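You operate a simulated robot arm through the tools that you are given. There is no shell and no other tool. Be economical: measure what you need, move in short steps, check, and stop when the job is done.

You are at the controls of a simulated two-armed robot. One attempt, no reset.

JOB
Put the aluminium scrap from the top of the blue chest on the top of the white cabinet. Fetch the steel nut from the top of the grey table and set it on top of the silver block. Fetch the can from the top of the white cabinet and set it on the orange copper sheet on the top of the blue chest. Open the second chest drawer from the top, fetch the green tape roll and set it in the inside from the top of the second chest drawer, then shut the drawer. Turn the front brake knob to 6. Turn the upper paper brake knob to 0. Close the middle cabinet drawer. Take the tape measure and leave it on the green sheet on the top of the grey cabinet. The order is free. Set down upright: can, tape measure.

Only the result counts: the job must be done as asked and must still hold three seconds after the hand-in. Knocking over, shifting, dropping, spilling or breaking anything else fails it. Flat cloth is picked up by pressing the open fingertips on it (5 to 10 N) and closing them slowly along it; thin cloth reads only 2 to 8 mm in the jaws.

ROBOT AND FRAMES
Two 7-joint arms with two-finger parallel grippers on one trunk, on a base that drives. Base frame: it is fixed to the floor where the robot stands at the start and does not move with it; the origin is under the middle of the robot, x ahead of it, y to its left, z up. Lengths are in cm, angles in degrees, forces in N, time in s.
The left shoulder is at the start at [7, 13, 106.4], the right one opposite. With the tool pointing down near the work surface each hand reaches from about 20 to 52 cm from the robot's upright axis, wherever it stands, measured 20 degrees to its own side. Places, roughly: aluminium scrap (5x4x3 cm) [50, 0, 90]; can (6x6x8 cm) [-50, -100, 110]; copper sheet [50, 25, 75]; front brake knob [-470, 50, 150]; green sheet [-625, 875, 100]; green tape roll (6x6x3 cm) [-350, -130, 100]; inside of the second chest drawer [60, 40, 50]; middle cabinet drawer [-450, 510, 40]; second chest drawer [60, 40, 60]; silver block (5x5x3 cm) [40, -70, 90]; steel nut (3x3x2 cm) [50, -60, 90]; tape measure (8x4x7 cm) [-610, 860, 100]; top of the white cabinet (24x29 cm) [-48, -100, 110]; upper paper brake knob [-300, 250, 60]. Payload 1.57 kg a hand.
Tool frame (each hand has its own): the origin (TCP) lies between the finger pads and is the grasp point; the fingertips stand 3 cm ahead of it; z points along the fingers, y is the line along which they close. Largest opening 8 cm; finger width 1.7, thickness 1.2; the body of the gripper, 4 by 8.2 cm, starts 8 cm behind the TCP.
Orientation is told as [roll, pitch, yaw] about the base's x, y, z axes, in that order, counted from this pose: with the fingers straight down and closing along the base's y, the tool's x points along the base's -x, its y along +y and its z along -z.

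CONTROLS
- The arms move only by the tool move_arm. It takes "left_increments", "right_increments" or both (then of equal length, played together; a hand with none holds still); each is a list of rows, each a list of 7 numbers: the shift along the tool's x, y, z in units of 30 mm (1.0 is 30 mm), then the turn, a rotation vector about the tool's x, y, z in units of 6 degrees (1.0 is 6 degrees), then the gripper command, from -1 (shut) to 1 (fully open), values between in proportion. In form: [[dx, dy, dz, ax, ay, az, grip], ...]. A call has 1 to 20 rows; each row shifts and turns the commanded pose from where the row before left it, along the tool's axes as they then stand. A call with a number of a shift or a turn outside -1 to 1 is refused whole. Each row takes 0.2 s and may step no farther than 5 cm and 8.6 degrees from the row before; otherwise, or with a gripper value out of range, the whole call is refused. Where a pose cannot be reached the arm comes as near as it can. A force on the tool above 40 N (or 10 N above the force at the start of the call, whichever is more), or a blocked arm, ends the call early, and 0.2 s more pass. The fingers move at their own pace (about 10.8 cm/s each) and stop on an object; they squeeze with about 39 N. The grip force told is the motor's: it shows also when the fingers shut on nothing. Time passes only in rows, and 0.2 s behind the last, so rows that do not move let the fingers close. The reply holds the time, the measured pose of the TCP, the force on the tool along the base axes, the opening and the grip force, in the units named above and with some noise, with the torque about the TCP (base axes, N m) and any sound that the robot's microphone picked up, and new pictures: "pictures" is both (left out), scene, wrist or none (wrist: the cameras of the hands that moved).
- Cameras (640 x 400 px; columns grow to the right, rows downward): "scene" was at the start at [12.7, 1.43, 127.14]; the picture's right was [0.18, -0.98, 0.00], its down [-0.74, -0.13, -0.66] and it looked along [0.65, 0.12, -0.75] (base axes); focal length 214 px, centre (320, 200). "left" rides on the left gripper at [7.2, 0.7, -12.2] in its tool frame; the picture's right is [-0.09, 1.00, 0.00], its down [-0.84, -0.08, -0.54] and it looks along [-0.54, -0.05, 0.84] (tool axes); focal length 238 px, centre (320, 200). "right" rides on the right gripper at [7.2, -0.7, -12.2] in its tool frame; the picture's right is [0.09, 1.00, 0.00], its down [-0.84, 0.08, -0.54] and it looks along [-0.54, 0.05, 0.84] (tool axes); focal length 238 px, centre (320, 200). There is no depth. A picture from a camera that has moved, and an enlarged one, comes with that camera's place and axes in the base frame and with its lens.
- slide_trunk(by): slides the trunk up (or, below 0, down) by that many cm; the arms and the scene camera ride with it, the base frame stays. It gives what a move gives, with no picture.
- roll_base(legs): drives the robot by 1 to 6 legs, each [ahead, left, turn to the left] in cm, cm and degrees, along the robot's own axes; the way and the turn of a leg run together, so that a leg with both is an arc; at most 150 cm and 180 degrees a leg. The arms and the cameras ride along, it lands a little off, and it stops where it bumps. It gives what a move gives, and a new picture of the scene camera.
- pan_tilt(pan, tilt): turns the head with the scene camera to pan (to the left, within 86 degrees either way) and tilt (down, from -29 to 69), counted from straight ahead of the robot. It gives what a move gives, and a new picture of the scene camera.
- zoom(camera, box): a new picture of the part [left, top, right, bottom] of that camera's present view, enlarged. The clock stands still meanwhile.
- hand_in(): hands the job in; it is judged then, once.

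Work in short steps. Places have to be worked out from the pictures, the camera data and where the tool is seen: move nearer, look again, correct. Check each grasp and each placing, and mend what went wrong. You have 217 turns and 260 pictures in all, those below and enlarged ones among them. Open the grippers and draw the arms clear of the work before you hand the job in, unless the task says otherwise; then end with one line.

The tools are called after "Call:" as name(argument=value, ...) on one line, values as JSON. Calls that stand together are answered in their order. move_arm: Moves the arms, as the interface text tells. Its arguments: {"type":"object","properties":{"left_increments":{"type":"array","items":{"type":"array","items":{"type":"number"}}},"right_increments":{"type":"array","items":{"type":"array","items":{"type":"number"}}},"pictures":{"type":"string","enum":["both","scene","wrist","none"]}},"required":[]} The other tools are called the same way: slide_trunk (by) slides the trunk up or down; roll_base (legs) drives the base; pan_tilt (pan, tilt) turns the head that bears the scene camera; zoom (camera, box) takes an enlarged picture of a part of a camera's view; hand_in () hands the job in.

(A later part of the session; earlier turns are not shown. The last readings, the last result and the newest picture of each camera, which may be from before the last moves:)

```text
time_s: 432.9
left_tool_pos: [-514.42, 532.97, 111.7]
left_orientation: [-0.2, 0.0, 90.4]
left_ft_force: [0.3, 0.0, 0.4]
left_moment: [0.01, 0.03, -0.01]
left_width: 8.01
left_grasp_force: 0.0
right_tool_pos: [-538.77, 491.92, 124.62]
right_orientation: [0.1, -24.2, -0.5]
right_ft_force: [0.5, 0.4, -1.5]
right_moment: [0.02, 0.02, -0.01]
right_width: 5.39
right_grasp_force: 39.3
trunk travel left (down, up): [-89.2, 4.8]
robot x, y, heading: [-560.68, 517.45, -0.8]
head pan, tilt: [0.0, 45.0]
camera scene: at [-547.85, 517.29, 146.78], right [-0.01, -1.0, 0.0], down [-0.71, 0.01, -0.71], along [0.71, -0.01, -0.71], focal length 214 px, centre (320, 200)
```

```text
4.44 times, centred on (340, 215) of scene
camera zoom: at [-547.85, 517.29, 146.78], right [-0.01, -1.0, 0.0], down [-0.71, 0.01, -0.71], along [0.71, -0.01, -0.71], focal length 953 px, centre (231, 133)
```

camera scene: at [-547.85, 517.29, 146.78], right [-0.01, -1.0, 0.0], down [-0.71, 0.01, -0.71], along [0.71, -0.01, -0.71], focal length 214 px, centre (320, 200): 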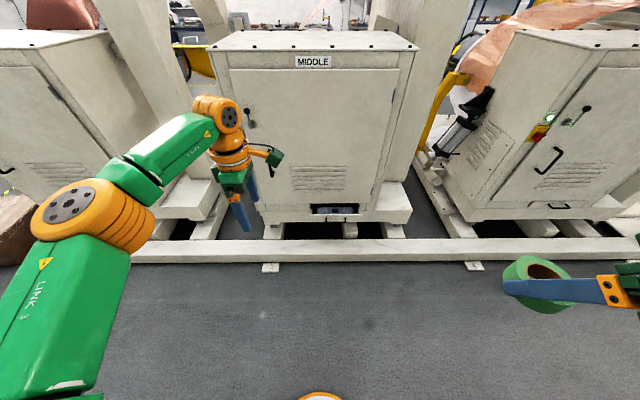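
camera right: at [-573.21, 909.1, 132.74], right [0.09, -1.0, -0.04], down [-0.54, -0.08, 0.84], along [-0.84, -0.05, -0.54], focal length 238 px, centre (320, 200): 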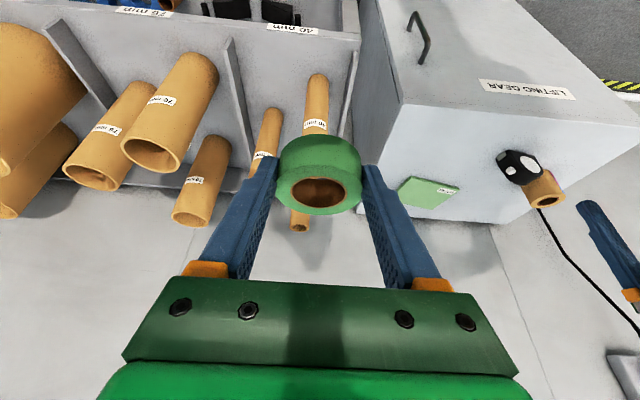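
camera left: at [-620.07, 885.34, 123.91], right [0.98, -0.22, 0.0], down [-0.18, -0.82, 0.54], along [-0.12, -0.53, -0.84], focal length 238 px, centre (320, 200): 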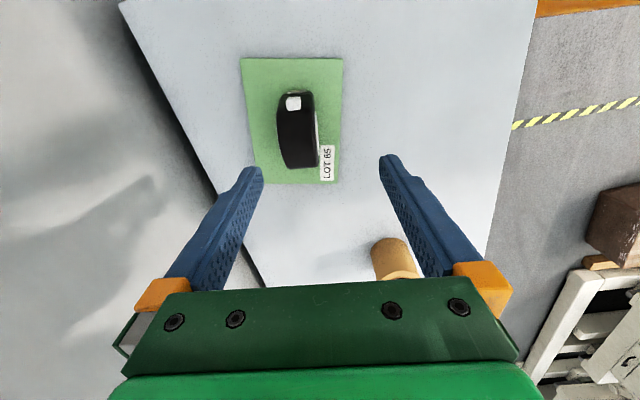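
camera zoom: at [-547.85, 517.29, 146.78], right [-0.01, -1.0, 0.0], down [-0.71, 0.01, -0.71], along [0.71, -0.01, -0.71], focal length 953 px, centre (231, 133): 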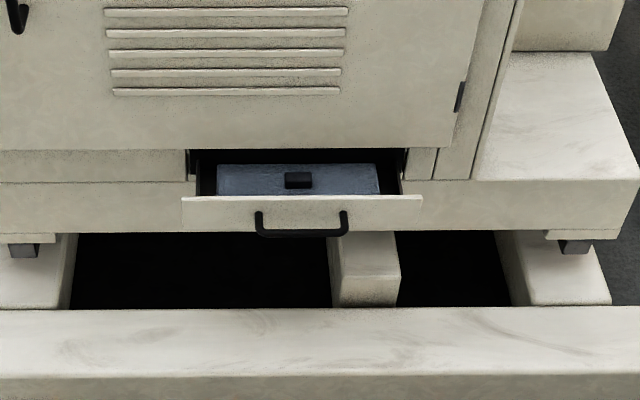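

The middle drawer is slightly open: front ≈ x −455, y ≈ 505.7, handle z ≈ 37. I pitch the left tool forward (jaws will close vertically), strafe right and lower.

Call:
move_arm(left_increments=[[0, 0, 0, 1, 0, 0, 1], [0, 0, 0, 1, 0, 0, 1], [0, 0, 0, 1, 0, 0, 1], [0, 0, 0, 1, 0, 0, 1], [0, 0, 0, 1, 0, 0, 1], [0, 0, 0, 1, 0, 0, 1], [0, 0, 0, 1, 0, 0, 1], [0, 0, 0, 1, 0, 0, 1], [0, 0, 0, 1, 0, 0, 1], [0, 0, 0, 1, 0, 0, 1], [0, 0, 0, 1, 0, 0, 1], [0, 0, 0, 1, 0, 0, 1], [0, 0, 0, 1, 0, 0, 1], [0, 0, 0, 1, 0, 0, 1], [0, 0, 0, 1, 0, 0, 1]], pictures="none")

Call:
roll_base(legs=[[0, -27, 0.6]])

Call:
slide_trunk(by=-40)

Call:
slide_trunk(by=-34)

Call:
zoom(camera="left", box=[0, 0, 640, 400])

```text
time_s: 436.1
left_tool_pos: [-514.32, 533.06, 111.77]
left_orientation: [-63.2, 0.0, 90.3]
left_ft_force: [-0.6, 1.0, 0.1]
left_moment: [-0.02, 0.01, 0.01]
left_width: 8.02
left_grasp_force: 0.1
left hand out of reach, approached as far as the arm can: row 11, 12, 13, 14, 15
right_tool_pos: [-538.91, 491.94, 124.59]
right_orientation: [0.1, -24.2, -0.5]
right_ft_force: [-0.2, 0.6, -0.8]
right_moment: [0.01, 0.01, 0.0]
right_width: 5.4
right_grasp_force: 39.1
trunk travel left (down, up): [-89.2, 4.8]
robot x, y, heading: [-561.09, 517.33, -0.6]
head pan, tilt: [0.0, 45.0]
```

```text
time_s: 438.0
left_tool_pos: [-514.67, 506.82, 111.76]
left_orientation: [-63.2, 0.2, 90.7]
left_ft_force: [-1.1, -0.1, -0.5]
left_moment: [0.0, 0.04, -0.02]
left_width: 8.01
left_grasp_force: 0.2
right_tool_pos: [-538.74, 465.82, 124.64]
right_orientation: [-0.1, -24.2, 0.0]
right_ft_force: [-0.2, -0.4, 0.0]
right_moment: [-0.03, 0.01, 0.01]
right_width: 5.43
right_grasp_force: 38.6
trunk travel left (down, up): [-89.2, 4.8]
robot x, y, heading: [-561.13, 490.75, 0.2]
head pan, tilt: [0.0, 45.0]
camera scene: at [-548.03, 491.18, 146.78], right [0.0, -1.0, 0.0], down [-0.71, 0.0, -0.71], along [0.71, 0.0, -0.71], focal length 214 px, centre (320, 200)
```

scene: 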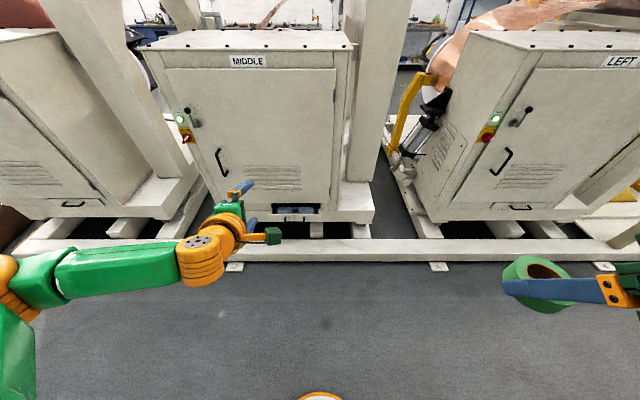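

```text
time_s: 441.9
left_tool_pos: [-514.62, 506.76, 71.73]
left_orientation: [-63.2, 0.0, 90.7]
left_ft_force: [0.0, 0.2, 0.2]
left_moment: [-0.04, 0.01, 0.03]
left_width: 7.99
left_grasp_force: 0.0
right_tool_pos: [-538.8, 465.56, 84.49]
right_orientation: [0.2, -24.2, -0.1]
right_ft_force: [0.5, 0.9, -0.7]
right_moment: [-0.02, 0.0, 0.01]
right_width: 5.39
right_grasp_force: 38.7
trunk travel left (down, up): [-49.2, 44.8]
robot x, y, heading: [-561.13, 490.75, -0.3]
head pan, tilt: [0.0, 45.0]
```

```text
time_s: 445.2
left_tool_pos: [-514.56, 506.69, 37.73]
left_orientation: [-63.3, -0.1, 90.6]
left_ft_force: [0.0, -0.7, -0.6]
left_moment: [0.01, -0.01, -0.02]
left_width: 7.99
left_grasp_force: 0.1
right_tool_pos: [-538.86, 465.57, 50.59]
right_orientation: [0.1, -24.2, -0.2]
right_ft_force: [0.4, 0.2, -0.5]
right_moment: [-0.04, -0.01, 0.03]
right_width: 5.42
right_grasp_force: 38.8
trunk travel left (down, up): [-15.2, 78.8]
robot x, y, heading: [-561.18, 491.04, -0.5]
head pan, tilt: [0.0, 45.0]
```

```text
1.00 times, centred on (320, 200) of left (not enlarged: the box is as wide or as high as the picture)
camera zoom: at [-525.8, 499.53, 42.58], right [-0.45, 0.09, -0.89], down [-0.46, 0.83, 0.31], along [0.77, 0.55, -0.33], focal length 238 px, centre (320, 200)
```

zoom: 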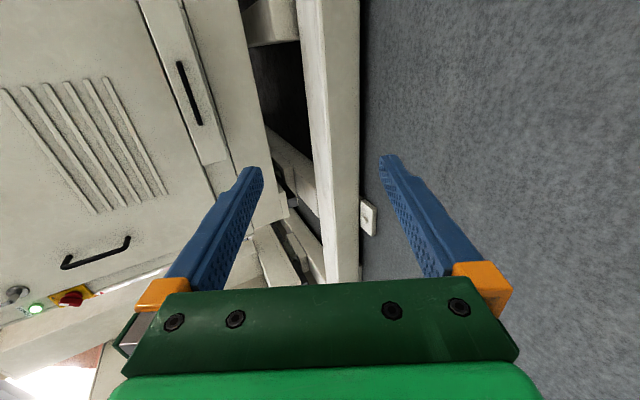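

The tool is pitched 63°; the handle bar looks to be at ≈ [-463, 507, 43.5]. Try finishing the pitch while drawing back a little.

Call:
move_arm(left_increments=[[0, 0, -0.6, 0.9, 0, 0, 1], [0, 0, -0.6, 0.9, 0, 0, 1], [0, 0, -0.6, 0.9, 0, 0, 1], [0, 0, -0.6, 0.9, 0, 0, 1], [0, 0, -0.6, 0.9, 0, 0, 1]], pictures="wrist")

```text
time_s: 446.4
left_tool_pos: [-514.68, 506.66, 37.7]
left_orientation: [-63.2, 0.0, 90.8]
left_ft_force: [-0.4, -0.1, -0.6]
left_moment: [0.02, 0.01, -0.01]
left_width: 8.01
left_grasp_force: 0.1
left hand out of reach, approached as far as the arm can: row 1, 2, 3, 4, 5
right_tool_pos: [-538.75, 465.46, 50.55]
right_orientation: [0.1, -24.2, 0.0]
right_ft_force: [1.0, 0.0, -0.3]
right_moment: [0.0, -0.01, 0.0]
right_width: 5.4
right_grasp_force: 39.3
trunk travel left (down, up): [-15.2, 78.8]
robot x, y, heading: [-561.31, 490.89, -0.2]
head pan, tilt: [0.0, 45.0]
camera left: at [-525.8, 499.53, 42.57], right [-0.45, 0.09, -0.89], down [-0.46, 0.83, 0.31], along [0.77, 0.55, -0.33], focal length 238 px, centre (320, 200)
```

left: 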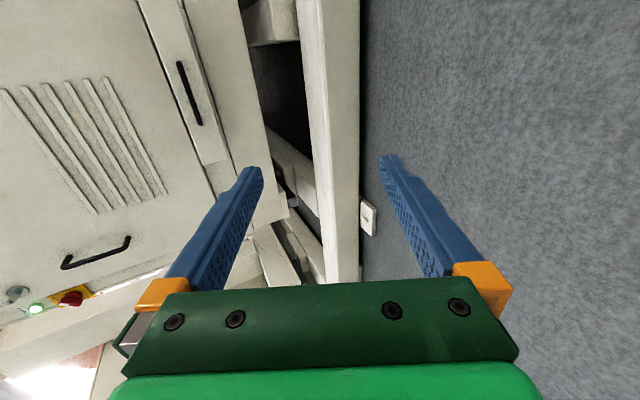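

Wrist limit reached; I'll use the tool tilted 27° down. Locate the handle again from the lowered scene camera.

Call:
zoom(camera="scene", box=[200, 60, 400, 200])

```text
2.86 times, centred on (300, 130) of scene
camera zoom: at [-548.04, 490.82, 72.78], right [0.0, -1.0, 0.0], down [-0.71, 0.0, -0.71], along [0.71, 0.0, -0.71], focal length 613 px, centre (377, 400)
```

zoom: 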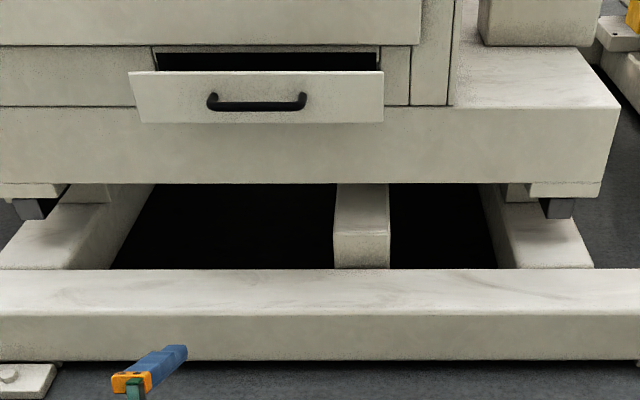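

Handle bar at [-464.1, 506.5, 43.4], drawer face x −460, z 40–46. Raise trunk 5.9, narrow the jaws to 3.5 cm and roll ahead 43.

Call:
slide_trunk(by=5.9)

Call:
move_arm(left_increments=[[0, 0, 0, 0, 0, 0, -0.12], [0, 0, 0, 0, 0, 0, -0.12], [0, 0, 0, 0, 0, 0, -0.12]], pictures="none")

Call:
roll_base(legs=[[43, 0, 0.2]])

Call:
zoom(camera="left", box=[0, 0, 640, 400])

```text
time_s: 447.4
left_tool_pos: [-514.7, 506.77, 43.58]
left_orientation: [-63.2, 0.0, 90.8]
left_ft_force: [0.0, 0.7, -0.4]
left_moment: [0.01, -0.02, -0.03]
left_width: 8.02
left_grasp_force: 0.2
right_tool_pos: [-538.65, 465.53, 56.53]
right_orientation: [0.1, -24.2, -0.1]
right_ft_force: [-1.1, 0.0, -1.1]
right_moment: [0.01, 0.0, -0.01]
right_width: 5.38
right_grasp_force: 38.8
trunk travel left (down, up): [-21.1, 72.9]
robot x, y, heading: [-561.34, 490.98, -0.0]
head pan, tilt: [0.0, 45.0]
```

```text
time_s: 448.2
left_tool_pos: [-514.64, 506.79, 43.63]
left_orientation: [-63.2, 0.0, 90.7]
left_ft_force: [0.3, 0.3, -0.2]
left_moment: [0.02, 0.02, 0.05]
left_width: 3.51
left_grasp_force: 0.0
right_tool_pos: [-538.87, 465.54, 56.5]
right_orientation: [0.1, -24.1, -0.1]
right_ft_force: [1.1, -0.2, -0.1]
right_moment: [-0.01, -0.01, -0.03]
right_width: 5.4
right_grasp_force: 39.0
trunk travel left (down, up): [-21.1, 72.9]
robot x, y, heading: [-561.34, 491.02, -0.4]
head pan, tilt: [0.0, 45.0]
```

```text
time_s: 450.8
left_tool_pos: [-472.54, 507.15, 43.56]
left_orientation: [-63.2, 0.1, 91.0]
left_ft_force: [-0.6, -0.4, -0.1]
left_moment: [-0.02, 0.02, -0.02]
left_width: 3.52
left_grasp_force: 0.1
right_tool_pos: [-496.38, 465.88, 56.35]
right_orientation: [0.1, -24.2, 0.4]
right_ft_force: [-0.2, 0.3, -0.9]
right_moment: [0.01, 0.0, -0.02]
right_width: 5.41
right_grasp_force: 38.5
trunk travel left (down, up): [-21.1, 72.9]
robot x, y, heading: [-518.92, 491.04, 0.4]
head pan, tilt: [0.0, 45.0]
camera scene: at [-505.83, 490.97, 78.67], right [0.01, -1.0, 0.0], down [-0.71, 0.0, -0.71], along [0.71, 0.0, -0.71], focal length 214 px, centre (320, 200)
```

scene: 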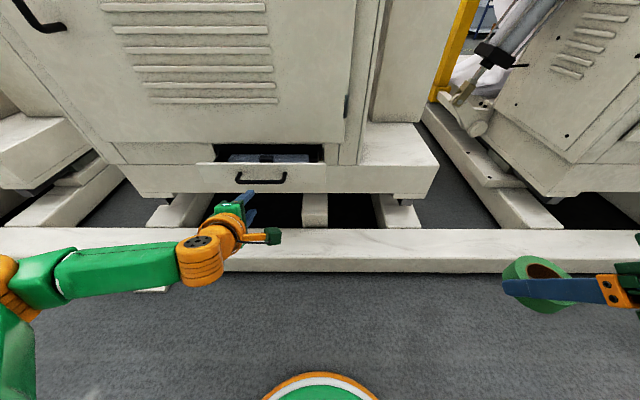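

```text
1.00 times, centred on (320, 200) of left (not enlarged: the box is as wide or as high as the picture)
camera zoom: at [-483.67, 499.86, 48.47], right [-0.45, 0.08, -0.89], down [-0.47, 0.83, 0.31], along [0.76, 0.55, -0.33], focal length 238 px, centre (320, 200)
```

zoom: 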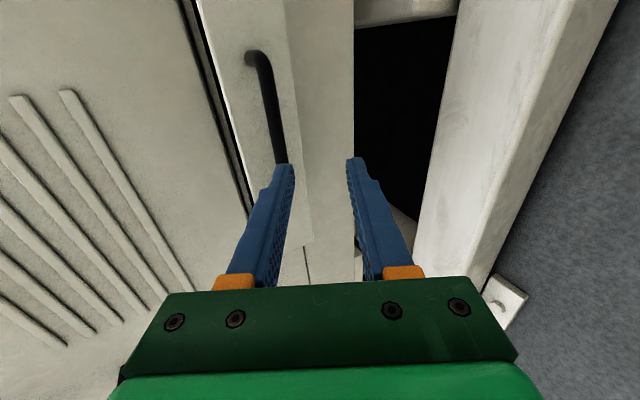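

With the downward tilt the upper finger would catch the bar; widen jaws to 4.6 cm, raise 0.9 cm, then advance 7.5 cm.

Call:
slide_trunk(by=0.9)

Call:
move_arm(left_increments=[[0, 0, 0, 0, 0, 0, 0.15], [0, 0, 0, 0, 0, 0, 0.15]], pictures="none")

Call:
roll_base(legs=[[7.5, 0, -0.4]])

Call:
zoom(camera="left", box=[0, 0, 640, 400])

```text
time_s: 451.4
left_tool_pos: [-472.6, 507.22, 44.5]
left_orientation: [-63.2, 0.1, 91.1]
left_ft_force: [0.1, 0.2, -0.8]
left_moment: [0.01, 0.02, 0.0]
left_width: 3.51
left_grasp_force: 0.1
right_tool_pos: [-496.35, 465.85, 57.46]
right_orientation: [0.1, -24.1, 0.4]
right_ft_force: [-0.1, 0.8, 0.1]
right_moment: [0.03, -0.01, -0.01]
right_width: 5.39
right_grasp_force: 39.5
trunk travel left (down, up): [-22.0, 72.0]
robot x, y, heading: [-518.96, 490.73, 0.4]
head pan, tilt: [0.0, 45.0]
```

```text
time_s: 451.9
left_tool_pos: [-472.58, 507.26, 44.4]
left_orientation: [-63.1, 0.0, 91.1]
left_ft_force: [-1.1, 0.4, 0.0]
left_moment: [0.02, 0.0, 0.02]
left_width: 4.6
left_grasp_force: 0.2
right_tool_pos: [-496.52, 465.8, 57.35]
right_orientation: [0.1, -24.2, 0.4]
right_ft_force: [0.6, -0.3, 0.4]
right_moment: [0.02, 0.02, 0.06]
right_width: 5.41
right_grasp_force: 39.2
trunk travel left (down, up): [-22.0, 72.0]
robot x, y, heading: [-518.67, 490.95, 0.4]
head pan, tilt: [0.0, 45.0]
```

```text
time_s: 453.0
left_tool_pos: [-465.01, 506.89, 44.47]
left_orientation: [-63.2, 0.0, 90.9]
left_ft_force: [-0.5, -0.4, 0.2]
left_moment: [0.0, 0.01, -0.02]
left_width: 4.58
left_grasp_force: 0.1
right_tool_pos: [-489.05, 465.65, 57.34]
right_orientation: [0.1, -24.2, 0.0]
right_ft_force: [0.4, -0.5, -0.4]
right_moment: [-0.01, 0.0, 0.0]
right_width: 5.43
right_grasp_force: 38.6
trunk travel left (down, up): [-22.0, 72.0]
robot x, y, heading: [-511.66, 490.87, -0.0]
head pan, tilt: [0.0, 45.0]
camera scene: at [-498.31, 490.9, 79.57], right [0.0, -1.0, 0.0], down [-0.71, 0.0, -0.71], along [0.71, 0.0, -0.71], focal length 214 px, centre (320, 200)
```

scene: 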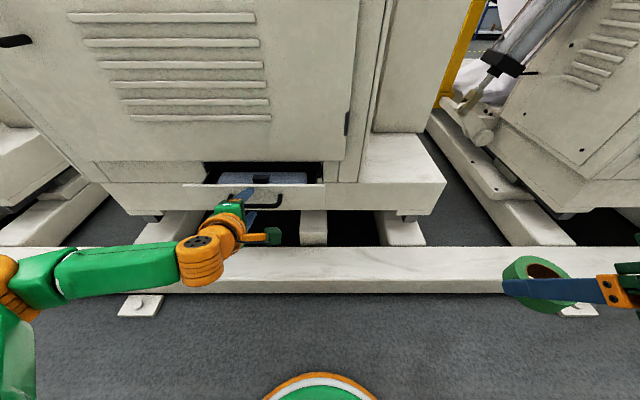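

```text
1.00 times, centred on (320, 200) of left (not enlarged: the box is as wide or as high as the picture)
camera zoom: at [-476.1, 499.66, 49.36], right [-0.45, 0.09, -0.89], down [-0.46, 0.83, 0.31], along [0.76, 0.55, -0.34], focal length 238 px, centre (320, 200)
```

zoom: 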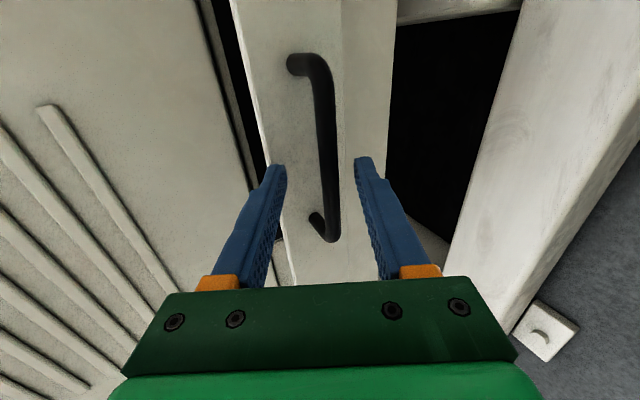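

The bar is between the fingers. Close on it.

Call:
move_arm(left_increments=[[0, 0, 0, 0, 0, 0, -0.3], [0, 0, 0, 0, 0, 0, -1], [0, 0, 0, 0, 0, 0, -1], [0, 0, 0, 0, 0, 0, -1]], pictures="none")

Call:
roll_base(legs=[[4, 0, 0]])

```text
time_s: 454.0
left_tool_pos: [-464.84, 506.76, 44.03]
left_orientation: [-62.4, 0.0, 90.7]
left_ft_force: [-1.9, -4.7, -30.4]
left_moment: [0.43, 0.43, 0.06]
left_width: 1.19
left_grasp_force: 29.3
right_tool_pos: [-488.85, 465.67, 57.19]
right_orientation: [0.0, -23.9, 0.0]
right_ft_force: [0.0, 0.2, -1.0]
right_moment: [-0.03, 0.01, 0.01]
right_width: 5.41
right_grasp_force: 39.0
trunk travel left (down, up): [-22.0, 72.0]
robot x, y, heading: [-511.83, 490.81, 0.1]
head pan, tilt: [0.0, 45.0]
```

```text
time_s: 454.9
left_tool_pos: [-460.63, 506.95, 43.86]
left_orientation: [-62.5, 0.1, 90.8]
left_ft_force: [1.9, -9.9, -35.1]
left_moment: [0.16, 0.47, -0.46]
left_width: 1.18
left_grasp_force: 29.2
right_tool_pos: [-484.64, 465.72, 57.05]
right_orientation: [0.0, -23.7, 0.1]
right_ft_force: [-1.2, 0.2, 0.2]
right_moment: [0.01, 0.0, 0.01]
right_width: 5.39
right_grasp_force: 39.1
trunk travel left (down, up): [-22.0, 72.0]
robot x, y, heading: [-507.35, 490.76, -0.2]
head pan, tilt: [0.0, 45.0]
camera scene: at [-493.68, 490.98, 79.45], right [0.0, -1.0, 0.0], down [-0.71, 0.0, -0.7], along [0.7, 0.0, -0.71], focal length 214 px, centre (320, 200)
```

scene: 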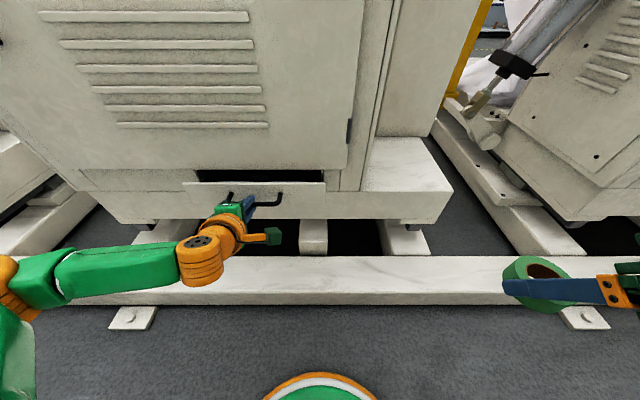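

Drawer moves in. Relieve the vertical force (trunk −0.4) and push on.

Call:
slide_trunk(by=-0.4)

Call:
roll_base(legs=[[4, 0, 0], [6, 0, 0]])

```text
time_s: 455.4
left_tool_pos: [-460.96, 506.83, 44.0]
left_orientation: [-62.8, 0.1, 90.8]
left_ft_force: [0.7, 3.0, -5.4]
left_moment: [0.28, 0.07, -0.34]
left_width: 1.15
left_grasp_force: 28.8
right_tool_pos: [-484.97, 465.77, 56.79]
right_orientation: [0.1, -24.0, 0.0]
right_ft_force: [0.3, 0.1, 0.2]
right_moment: [0.04, 0.05, 0.0]
right_width: 5.4
right_grasp_force: 38.5
trunk travel left (down, up): [-21.6, 72.4]
robot x, y, heading: [-507.53, 490.82, -0.2]
head pan, tilt: [0.0, 45.0]
```

```text
time_s: 456.7
left_tool_pos: [-455.06, 506.83, 43.53]
left_orientation: [-61.9, -0.1, 90.6]
left_ft_force: [-1.1, 0.4, 0.8]
left_moment: [0.21, -0.02, -0.25]
left_width: 1.14
left_grasp_force: 28.9
right_tool_pos: [-478.62, 465.77, 57.01]
right_orientation: [0.2, -24.1, 0.1]
right_ft_force: [-0.2, -0.9, 0.3]
right_moment: [0.0, 0.04, -0.03]
right_width: 5.41
right_grasp_force: 39.4
trunk travel left (down, up): [-21.6, 72.4]
robot x, y, heading: [-501.24, 490.95, 0.2]
head pan, tilt: [0.0, 45.0]
stopped in leg 2: the force on the tool passed its limit at 87 N (the readings are from after the stop); the commanded pose is now the measured one
camera scene: at [-487.99, 490.92, 79.18], right [0.0, -1.0, 0.0], down [-0.71, 0.0, -0.71], along [0.71, 0.0, -0.71], focal length 214 px, centre (320, 200)
```

scene: 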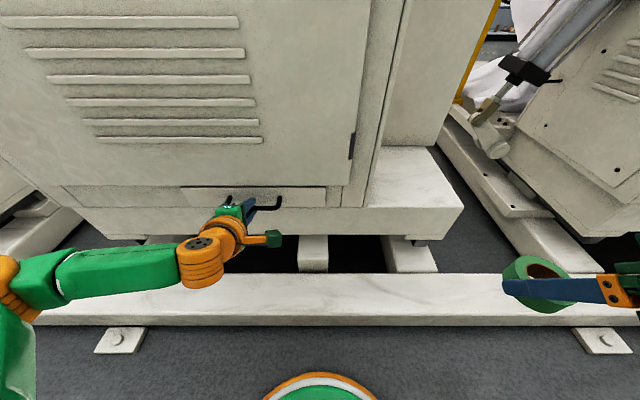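

Drawer appears flush (hard stop). Open the jaws and back away, then verify.

Call:
move_arm(left_increments=[[0, 0, 0, 0, 0, 0, 0], [0, 0, 0, 0, 0, 0, 0.15], [0, 0, 0, 0, 0, 0, 0.15]], pictures="none")

Call:
roll_base(legs=[[-50, 0, 0]])

Call:
zoom(camera="scene", box=[180, 60, 420, 220])

```text
time_s: 457.5
left_tool_pos: [-454.98, 506.82, 43.35]
left_orientation: [-61.8, 0.0, 90.6]
left_ft_force: [-3.6, -0.3, -2.0]
left_moment: [0.02, 0.08, -0.02]
left_width: 4.3
left_grasp_force: 0.1
right_tool_pos: [-478.75, 465.79, 56.85]
right_orientation: [0.1, -24.2, 0.1]
right_ft_force: [0.6, -0.2, -0.8]
right_moment: [0.02, -0.02, -0.01]
right_width: 5.38
right_grasp_force: 39.2
trunk travel left (down, up): [-21.6, 72.4]
robot x, y, heading: [-500.81, 490.79, -0.0]
head pan, tilt: [0.0, 45.0]
```

```text
time_s: 460.4
left_tool_pos: [-504.56, 507.04, 43.47]
left_orientation: [-61.9, 0.0, 90.9]
left_ft_force: [-0.6, -0.1, -0.1]
left_moment: [0.0, 0.02, -0.02]
left_width: 4.59
left_grasp_force: 0.1
right_tool_pos: [-528.12, 465.83, 56.94]
right_orientation: [0.1, -24.3, 0.4]
right_ft_force: [0.4, 0.5, -0.2]
right_moment: [-0.01, 0.04, 0.01]
right_width: 5.42
right_grasp_force: 38.6
trunk travel left (down, up): [-21.6, 72.4]
robot x, y, heading: [-550.64, 490.71, 0.2]
head pan, tilt: [0.0, 45.0]
camera scene: at [-537.5, 490.83, 79.18], right [0.01, -1.0, 0.0], down [-0.71, 0.0, -0.71], along [0.71, 0.0, -0.71], focal length 214 px, centre (320, 200)
```

scene: 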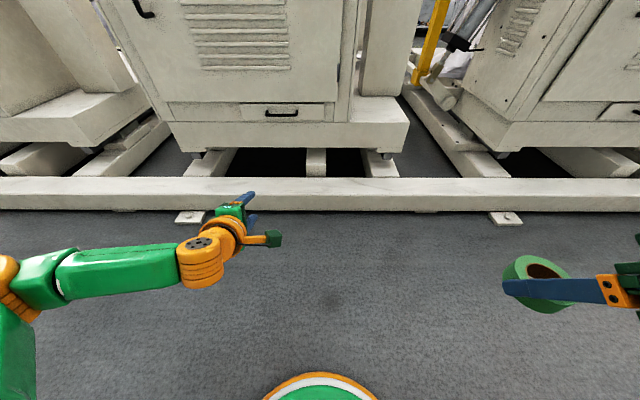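

```text
2.50 times, centred on (300, 140) of scene
camera zoom: at [-537.5, 490.83, 79.18], right [0.01, -1.0, 0.0], down [-0.71, 0.0, -0.71], along [0.71, 0.0, -0.71], focal length 536 px, centre (370, 350)
```

zoom: 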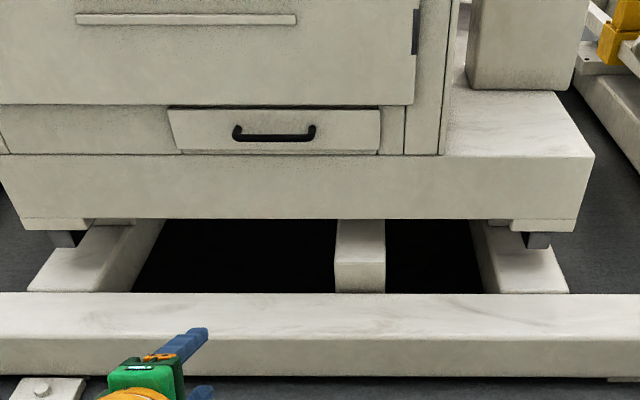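

Check flushness with a tighter zoom.

Call:
zoom(camera="scene", box=[235, 90, 345, 130])

```text
5.82 times, centred on (290, 110) of scene
camera zoom: at [-537.5, 490.83, 79.18], right [0.01, -1.0, 0.0], down [-0.71, 0.0, -0.71], along [0.71, 0.0, -0.71], focal length 1248 px, centre (494, 724)
```

zoom: 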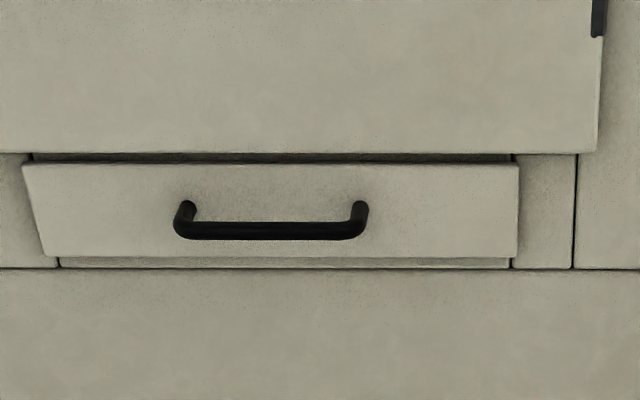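

Drawer is closed (overlay front flush). Now drive back by the known way: north along the lane, then east.

Call:
slide_trunk(by=40)

Call:
roll_base(legs=[[0, 0, 90], [150, 0, 0], [150, 0, 0], [34, 0, 0], [0, 0, -90]])

Call:
roll_base(legs=[[150, 0, 0], [150, 0, 0], [75, 0, 0], [0, 0, -90]])

```text
time_s: 464.3
left_tool_pos: [-504.62, 506.94, 83.51]
left_orientation: [-61.9, 0.1, 90.9]
left_ft_force: [-0.9, 0.1, 0.0]
left_moment: [-0.03, 0.0, 0.01]
left_width: 4.61
left_grasp_force: 0.0
right_tool_pos: [-528.02, 465.66, 96.81]
right_orientation: [0.1, -24.2, 0.4]
right_ft_force: [0.3, 0.3, -0.7]
right_moment: [-0.04, 0.02, -0.02]
right_width: 5.41
right_grasp_force: 39.1
trunk travel left (down, up): [-61.6, 32.4]
robot x, y, heading: [-550.67, 490.84, 0.5]
head pan, tilt: [0.0, 45.0]
```

```text
time_s: 488.1
left_tool_pos: [-502.01, 838.86, 83.45]
left_orientation: [-61.9, 0.1, 90.3]
left_ft_force: [0.0, -0.3, 0.1]
left_moment: [-0.04, 0.02, -0.01]
left_width: 4.59
left_grasp_force: 0.0
right_tool_pos: [-525.83, 797.98, 96.84]
right_orientation: [0.0, -24.2, -0.2]
right_ft_force: [0.3, 0.8, 0.1]
right_moment: [-0.01, -0.01, 0.0]
right_width: 5.41
right_grasp_force: 39.5
trunk travel left (down, up): [-61.6, 32.4]
robot x, y, heading: [-548.17, 823.37, -0.4]
head pan, tilt: [0.0, 45.0]
camera scene: at [-535.03, 823.21, 119.18], right [0.0, -1.0, 0.0], down [-0.71, 0.0, -0.71], along [0.71, 0.0, -0.71], focal length 214 px, centre (320, 200)
```

scene: 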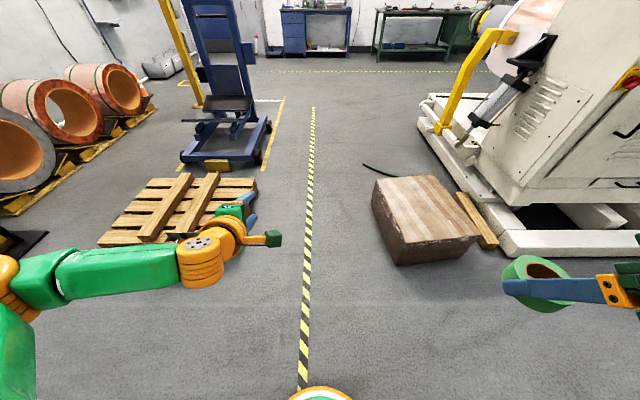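

```text
time_s: 509.8
left_tool_pos: [-159.28, 774.75, 83.45]
left_orientation: [-61.9, 0.0, 3.1]
left_ft_force: [0.2, 0.0, -0.3]
left_moment: [0.01, 0.01, 0.0]
left_width: 4.61
left_grasp_force: 0.0
right_tool_pos: [-201.42, 796.56, 96.98]
right_orientation: [0.1, -24.2, -87.5]
right_ft_force: [0.2, -0.3, 0.7]
right_moment: [0.0, -0.04, 0.02]
right_width: 5.38
right_grasp_force: 39.0
trunk travel left (down, up): [-61.6, 32.4]
robot x, y, heading: [-177.27, 820.01, -87.4]
head pan, tilt: [0.0, 45.0]
camera scene: at [-176.61, 806.92, 119.18], right [-1.0, -0.04, 0.0], down [-0.03, 0.71, -0.71], along [0.03, -0.71, -0.71], focal length 214 px, centre (320, 200)
```

scene: 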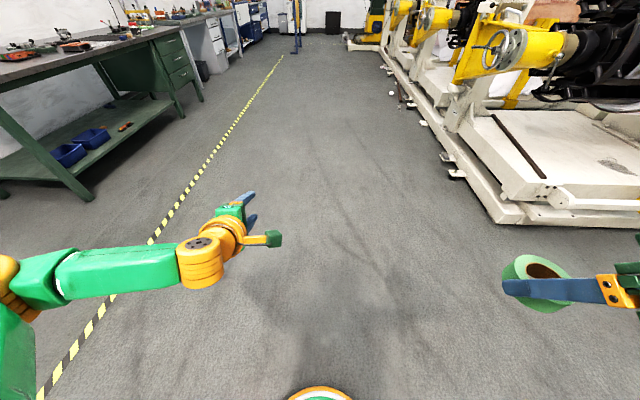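

Continue south along x ≈ −167.

Call:
roll_base(legs=[[0, 12, -2.6], [150, 0, 0], [150, 0, 0], [150, 0, 0], [150, 0, 0], [120, 0, 0]])

```text
time_s: 544.6
left_tool_pos: [-154.33, 58.7, 83.44]
left_orientation: [-61.8, 0.0, 0.9]
left_ft_force: [0.3, 0.1, 0.0]
left_moment: [-0.01, 0.01, -0.03]
left_width: 4.6
left_grasp_force: 0.1
right_tool_pos: [-195.51, 82.33, 96.8]
right_orientation: [0.1, -24.1, -89.6]
right_ft_force: [-0.1, -0.5, 0.2]
right_moment: [0.02, -0.01, 0.03]
right_width: 5.4
right_grasp_force: 38.7
trunk travel left (down, up): [-61.6, 32.4]
robot x, y, heading: [-170.33, 104.73, -89.9]
head pan, tilt: [0.0, 45.0]
camera scene: at [-170.35, 91.64, 119.18], right [-1.0, 0.0, 0.0], down [0.0, 0.71, -0.71], along [0.0, -0.71, -0.71], focal length 214 px, centre (320, 200)
```

scene: 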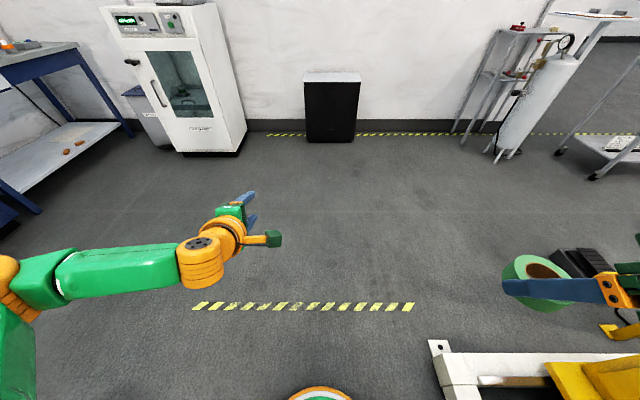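

Forward to y ≈ 42, turn to face the chest, and approach; restore the left tool to point down.

Call:
roll_base(legs=[[62, 0, 0], [0, 0, 90], [85, 0, 0]])

Call:
move_arm(left_increments=[[0, 0, -0.6, -1, 0, 0, 0.15], [0, 0, -0.6, -1, 0, 0, 0.15], [0, 0, -0.6, -1, 0, 0, 0.15], [0, 0, -0.6, -1, 0, 0, 0.15], [0, 0, -0.4, -1, 0, 0, 0.15], [0, 0, -0.4, -1, 0, 0, 0.15], [0, 0, -0.4, -1, 0, 0, 0.15], [0, 0, -0.4, -1, 0, 0, 0.15], [0, 0, -0.4, -1, 0, 0, 0.15], [0, 0, -0.4, -1, 0, 0, 0.15], [0, 0, 0, -0.3, 0, 0, 0.15]], pictures="none")

Call:
move_arm(left_increments=[[0, 0, 0, 0, 0, 1, 0.15], [0, 0, 0, 0, 0, 1, 0.15], [0, 0, 0, 0, 0, 1, 0.15], [0, 0, 0, 0, 0, 1, 0.15], [0, 0, 0, 0, 0, 1, 0.15], [0, 0, 0, 0, 0, 1, 0.15], [0, 0, 0, 0, 0, 1, 0.15], [0, 0, 0, 0, 0, 1, 0.15], [0, 0, 0, 0, 0, 1, 0.15], [0, 0, 0, 0, 0, 1, 0.15], [0, 0, 0, 0, 0, 1, 0.15], [0, 0, 0, 0, 0, 1, 0.15], [0, 0, 0, 0, 0, 1, 0.15], [0, 0, 0, 0, 0, 1, 0.15], [0, 0, 0, 0, 0, 1, 0.15]], pictures="none")

```text
time_s: 556.1
left_tool_pos: [-38.34, 56.7, 83.45]
left_orientation: [-61.8, -0.1, 90.1]
left_ft_force: [-0.1, -0.3, 0.6]
left_moment: [-0.02, -0.01, -0.02]
left_width: 4.59
left_grasp_force: 0.1
right_tool_pos: [-62.34, 15.71, 97.02]
right_orientation: [0.1, -24.2, -0.4]
right_ft_force: [-0.3, 0.0, -0.3]
right_moment: [0.03, 0.05, 0.0]
right_width: 5.38
right_grasp_force: 39.3
trunk travel left (down, up): [-61.6, 32.4]
robot x, y, heading: [-84.95, 41.08, -0.4]
head pan, tilt: [0.0, 45.0]
camera scene: at [-71.45, 41.03, 119.18], right [-0.01, -1.0, 0.0], down [-0.71, 0.01, -0.71], along [0.71, -0.01, -0.71], focal length 214 px, centre (320, 200)
```

scene: 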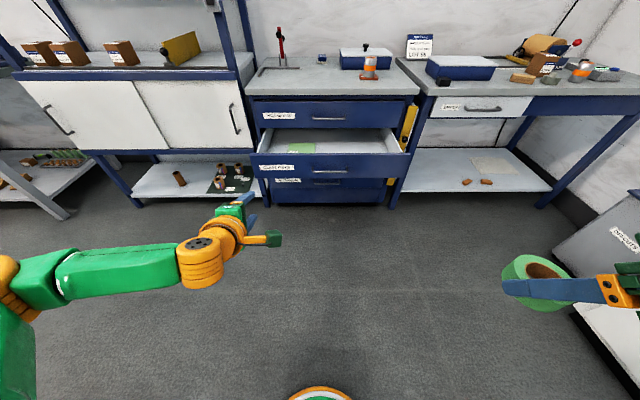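

```text
time_s: 558.5
left_tool_pos: [-46.85, 56.57, 94.28]
left_orientation: [-0.1, 0.0, 90.1]
left_ft_force: [-0.3, -0.5, -0.3]
left_moment: [0.01, 0.02, -0.02]
left_width: 4.6
left_grasp_force: 0.1
right_tool_pos: [-62.33, 15.92, 97.06]
right_orientation: [0.1, -24.2, -0.4]
right_ft_force: [1.1, -0.1, -0.7]
right_moment: [-0.02, 0.03, 0.0]
right_width: 5.39
right_grasp_force: 38.9
trunk travel left (down, up): [-61.6, 32.4]
robot x, y, heading: [-84.58, 41.23, -0.2]
head pan, tilt: [0.0, 45.0]
```

```text
time_s: 561.7
left_tool_pos: [-46.75, 56.71, 94.24]
left_orientation: [0.0, -0.1, 0.0]
left_ft_force: [0.3, 0.3, 1.0]
left_moment: [-0.01, 0.01, 0.0]
left_width: 4.6
left_grasp_force: 0.0
right_tool_pos: [-62.34, 15.78, 96.94]
right_orientation: [0.1, -24.3, -0.4]
right_ft_force: [-1.3, -0.3, -1.1]
right_moment: [0.03, 0.02, -0.01]
right_width: 5.39
right_grasp_force: 38.8
trunk travel left (down, up): [-61.6, 32.4]
robot x, y, heading: [-84.65, 41.03, -0.4]
head pan, tilt: [0.0, 45.0]
```

Drawer rim ≈ z 65, front at x ≈ 11. Roll ahead 64 cm and look down into the drawer.

Call:
roll_base(legs=[[64, 0, 0.4]])

```text
time_s: 565.3
left_tool_pos: [17.69, 56.76, 94.42]
left_orientation: [0.0, -0.1, 0.7]
left_ft_force: [-0.7, 1.0, -0.3]
left_moment: [-0.02, -0.01, -0.01]
left_width: 4.55
left_grasp_force: 0.2
right_tool_pos: [2.54, 15.68, 96.92]
right_orientation: [0.2, -24.2, 0.0]
right_ft_force: [0.9, -0.9, -0.8]
right_moment: [0.04, 0.01, -0.01]
right_width: 5.4
right_grasp_force: 39.5
trunk travel left (down, up): [-61.6, 32.4]
robot x, y, heading: [-19.75, 40.84, 0.1]
head pan, tilt: [0.0, 45.0]
camera scene: at [-6.74, 40.91, 119.18], right [0.0, -1.0, 0.0], down [-0.71, 0.0, -0.71], along [0.71, 0.0, -0.71], focal length 214 px, centre (320, 200)
```

scene: 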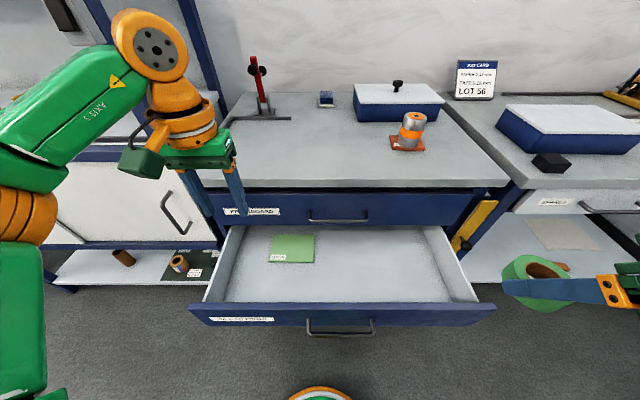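

Interior floor spans x 13–35, y 0–68. Bring the right hand over [22.5, 20] at z ≈ 80.

Call:
move_arm(right_increments=[[-0.508, 0.167, 0.91, 0, 0, 0, -1], [-0.508, 0.167, 0.91, 0, 0, 0, -1], [-0.508, 0.167, 0.91, 0, 0, 0, -1], [-0.508, 0.167, 0.91, 0, 0, 0, -1], [-0.508, 0.167, 0.91, 0, 0, 0, -1], [-0.508, 0.167, 0.91, 0, 0, 0, -1], [-0.508, 0.167, 0.91, 0, 0, 0, -1], [-0.508, 0.167, 0.91, 0, 0, 0, -1]], pictures="both")

```text
time_s: 567.1
left_tool_pos: [17.75, 56.72, 94.22]
left_orientation: [0.0, 0.0, 0.6]
left_ft_force: [-0.1, 0.1, 1.5]
left_moment: [-0.01, 0.02, 0.03]
left_width: 4.62
left_grasp_force: 0.0
right_tool_pos: [22.7, 19.69, 81.85]
right_orientation: [0.1, -24.2, 0.1]
right_ft_force: [0.3, -0.7, -1.5]
right_moment: [-0.01, -0.02, -0.04]
right_width: 5.42
right_grasp_force: 39.5
trunk travel left (down, up): [-61.6, 32.4]
robot x, y, heading: [-19.47, 40.8, 0.4]
head pan, tilt: [0.0, 45.0]
camera scene: at [-6.61, 40.93, 119.16], right [0.0, -1.0, 0.0], down [-0.71, 0.0, -0.71], along [0.71, 0.0, -0.71], focal length 214 px, centre (320, 200)
camera right: at [11.0, 19.02, 90.09], right [-0.09, 1.0, -0.04], down [0.54, 0.08, 0.84], along [0.84, 0.05, -0.55], focal length 238 px, centre (320, 200)
```

scene: 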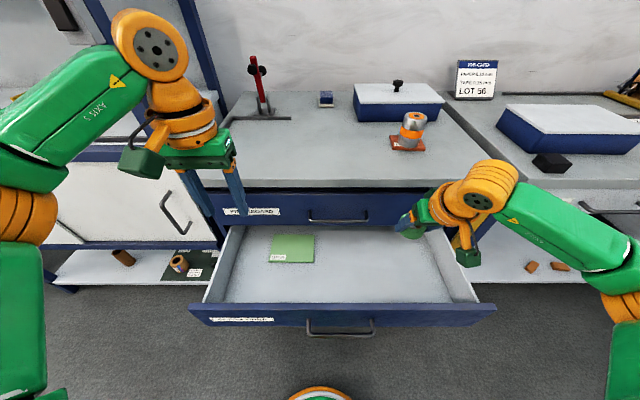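
right: 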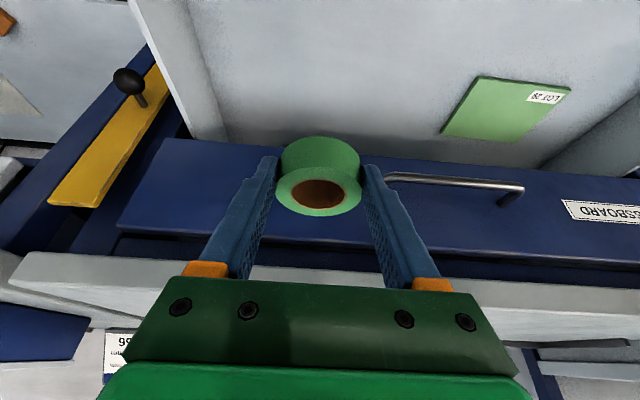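

To keep the wrist camera clear of the front rim I place further in: go to [28, 17], down to z ≈ 62.

Call:
move_arm(right_increments=[[-0.6, -0.129, 0.27, 0, 0, 0, -1], [-0.6, -0.129, 0.27, 0, 0, 0, -1], [-0.4, -0.129, 0.18, 0, 0, 0, -1], [0.37, -0.129, 0.83, 0, 0, 0, -1], [0.37, -0.129, 0.83, 0, 0, 0, -1], [0.37, -0.129, 0.83, 0, 0, 0, -1], [0.37, -0.129, 0.83, 0, 0, 0, -1], [0.37, 0, 0.83, 0, 0, 0, -1], [0.37, 0, 0.83, 0, 0, 0, -1], [0.37, 0, 0.83, 0, 0, 0, -1]], pictures="both")

```text
time_s: 569.3
left_tool_pos: [17.7, 56.91, 94.23]
left_orientation: [0.0, 0.1, 0.6]
left_ft_force: [0.5, -0.8, -0.1]
left_moment: [0.01, -0.03, 0.02]
left_width: 4.6
left_grasp_force: 0.1
right_tool_pos: [28.27, 17.03, 62.8]
right_orientation: [0.2, -24.3, 0.1]
right_ft_force: [1.0, -0.3, -0.5]
right_moment: [-0.03, 0.01, 0.02]
right_width: 5.39
right_grasp_force: 38.8
trunk travel left (down, up): [-61.6, 32.4]
robot x, y, heading: [-19.71, 41.2, -0.1]
head pan, tilt: [0.0, 45.0]
camera scene: at [-6.67, 40.9, 119.17], right [0.0, -1.0, 0.0], down [-0.71, 0.0, -0.71], along [0.71, 0.0, -0.71], focal length 214 px, centre (320, 200)
camera right: at [16.57, 16.3, 71.11], right [-0.09, 1.0, -0.04], down [0.54, 0.08, 0.84], along [0.84, 0.05, -0.55], focal length 238 px, centre (320, 200)
```

scene: 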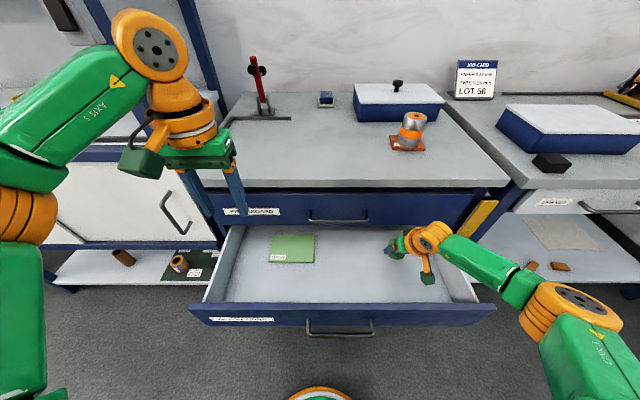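
right: 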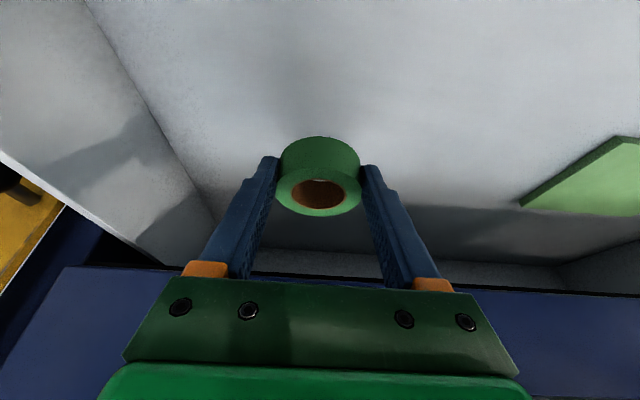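

Inside the drawer. Lower slowly to contact.

Call:
move_arm(right_increments=[[0.12, 0, 0.27, 0, 0, 0, -1], [0.12, 0, 0.27, 0, 0, 0, -1], [0.08, 0, 0.18, 0, 0, 0, -1], [0.05, 0, 0.11, 0, 0, 0, -1], [0.05, 0, 0.11, 0, 0, 0, -1], [0.05, 0, 0.11, 0, 0, 0, -1], [0.05, 0, 0.11, 0, 0, 0, -1]], pictures="none")

```text
time_s: 570.9
left_tool_pos: [17.72, 56.65, 94.37]
left_orientation: [0.1, 0.0, 0.6]
left_ft_force: [-0.8, -0.1, 0.2]
left_moment: [-0.03, 0.01, 0.03]
left_width: 4.59
left_grasp_force: 0.1
right_tool_pos: [28.03, 17.07, 59.12]
right_orientation: [0.2, -24.1, 0.1]
right_ft_force: [0.9, -0.6, 0.0]
right_moment: [0.04, 0.02, 0.02]
right_width: 5.4
right_grasp_force: 38.6
trunk travel left (down, up): [-61.6, 32.4]
robot x, y, heading: [-19.66, 41.44, -0.1]
head pan, tilt: [0.0, 45.0]
```

Still free at z 59; continue.

Call:
move_arm(right_increments=[[0.07, 0, 0.15, 0, 0, 0, -1], [0.05, 0, 0.11, 0, 0, 0, -1], [0.05, 0, 0.11, 0, 0, 0, -1], [0.05, 0, 0.11, 0, 0, 0, -1], [0.05, 0, 0.11, 0, 0, 0, -1], [0.05, 0, 0.11, 0, 0, 0, -1], [0.05, 0, 0.11, 0, 0, 0, -1], [0.05, 0, 0.11, 0, 0, 0, -1]], pictures="wrist")

```text
time_s: 572.7
left_tool_pos: [17.23, 56.98, 94.45]
left_orientation: [-0.2, -0.5, 0.5]
left_ft_force: [-0.4, 0.0, 0.0]
left_moment: [0.01, 0.03, -0.03]
left_width: 4.59
left_grasp_force: 0.0
right_tool_pos: [28.22, 16.99, 56.93]
right_orientation: [0.0, -25.4, 0.0]
right_ft_force: [1.9, -4.1, 30.4]
right_moment: [-0.12, 0.06, 0.06]
right_width: 5.41
right_grasp_force: 39.0
trunk travel left (down, up): [-61.6, 32.4]
robot x, y, heading: [-19.91, 40.85, -0.2]
head pan, tilt: [0.0, 45.0]
stopped in row 8 (right hand): the force on the tool passed its limit at 41 N (the readings are from after the stop); the commanded pose is now the measured one
camera right: at [16.48, 16.44, 64.91], right [-0.08, 1.0, -0.04], down [0.52, 0.08, 0.85], along [0.85, 0.05, -0.53], focal length 238 px, centre (320, 200)
```

right: 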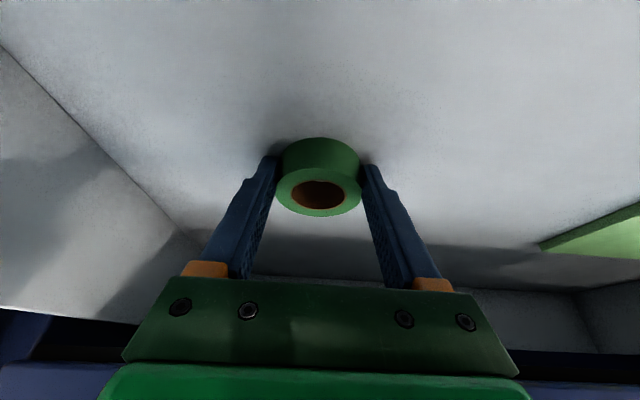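

Contact with the drawer floor. Ease up, open, and lift out straight up.

Call:
move_arm(right_increments=[[-0.03, 0, -0.07, 0, 0, 0, -1], [0, 0, 0, 0, 0, 0, 0.6], [0, 0, 0, 0, 0, 0, 1], [0, 0, 0, 0, 0, 0, 1], [-0.2, 0, -0.5, 0, 0, 0, 1], [-0.37, 0, -0.83, 0, 0, 0, 1], [-0.37, 0, -0.83, 0, 0, 0, 1], [-0.37, 0, -0.83, 0, 0, 0, 1], [-0.37, 0, -0.83, 0, 0, 0, 1], [-0.37, 0, -0.83, 0, 0, 0, 1], [-0.37, 0, -0.83, 0, 0, 0, 1], [-0.37, 0, -0.83, 0, 0, 0, 1]], pictures="both")

```text
time_s: 575.3
left_tool_pos: [17.78, 56.63, 94.21]
left_orientation: [0.1, -0.1, 0.7]
left_ft_force: [-0.2, -0.1, -1.2]
left_moment: [0.0, 0.01, -0.03]
left_width: 4.61
left_grasp_force: 0.1
right_tool_pos: [27.93, 17.01, 77.41]
right_orientation: [0.0, -24.7, 0.1]
right_ft_force: [0.2, -0.3, -0.8]
right_moment: [0.0, 0.01, 0.01]
right_width: 7.98
right_grasp_force: 0.1
trunk travel left (down, up): [-61.6, 32.4]
robot x, y, heading: [-19.99, 40.59, -0.1]
head pan, tilt: [0.0, 45.0]
camera scene: at [-6.74, 40.92, 119.18], right [0.0, -1.0, 0.0], down [-0.71, 0.0, -0.71], along [0.71, 0.0, -0.71], focal length 214 px, centre (320, 200)
camera right: at [16.25, 16.41, 85.51], right [-0.08, 1.0, -0.04], down [0.53, 0.08, 0.84], along [0.84, 0.05, -0.54], focal length 238 px, centre (320, 200)
```

scene: 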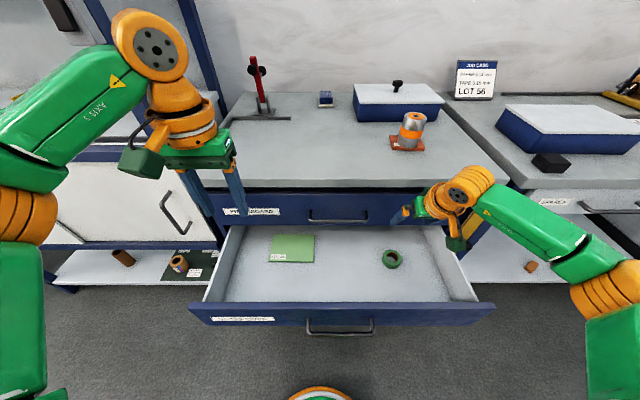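
right: 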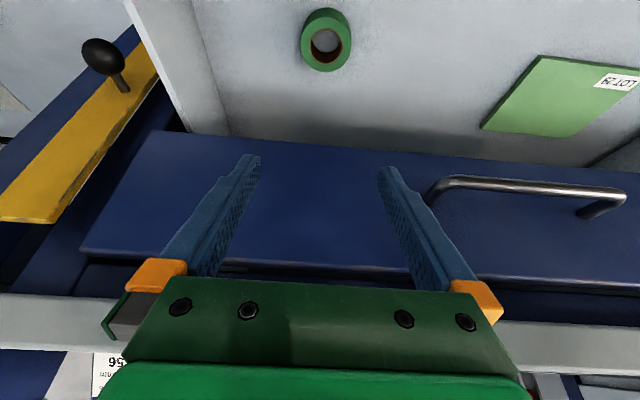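

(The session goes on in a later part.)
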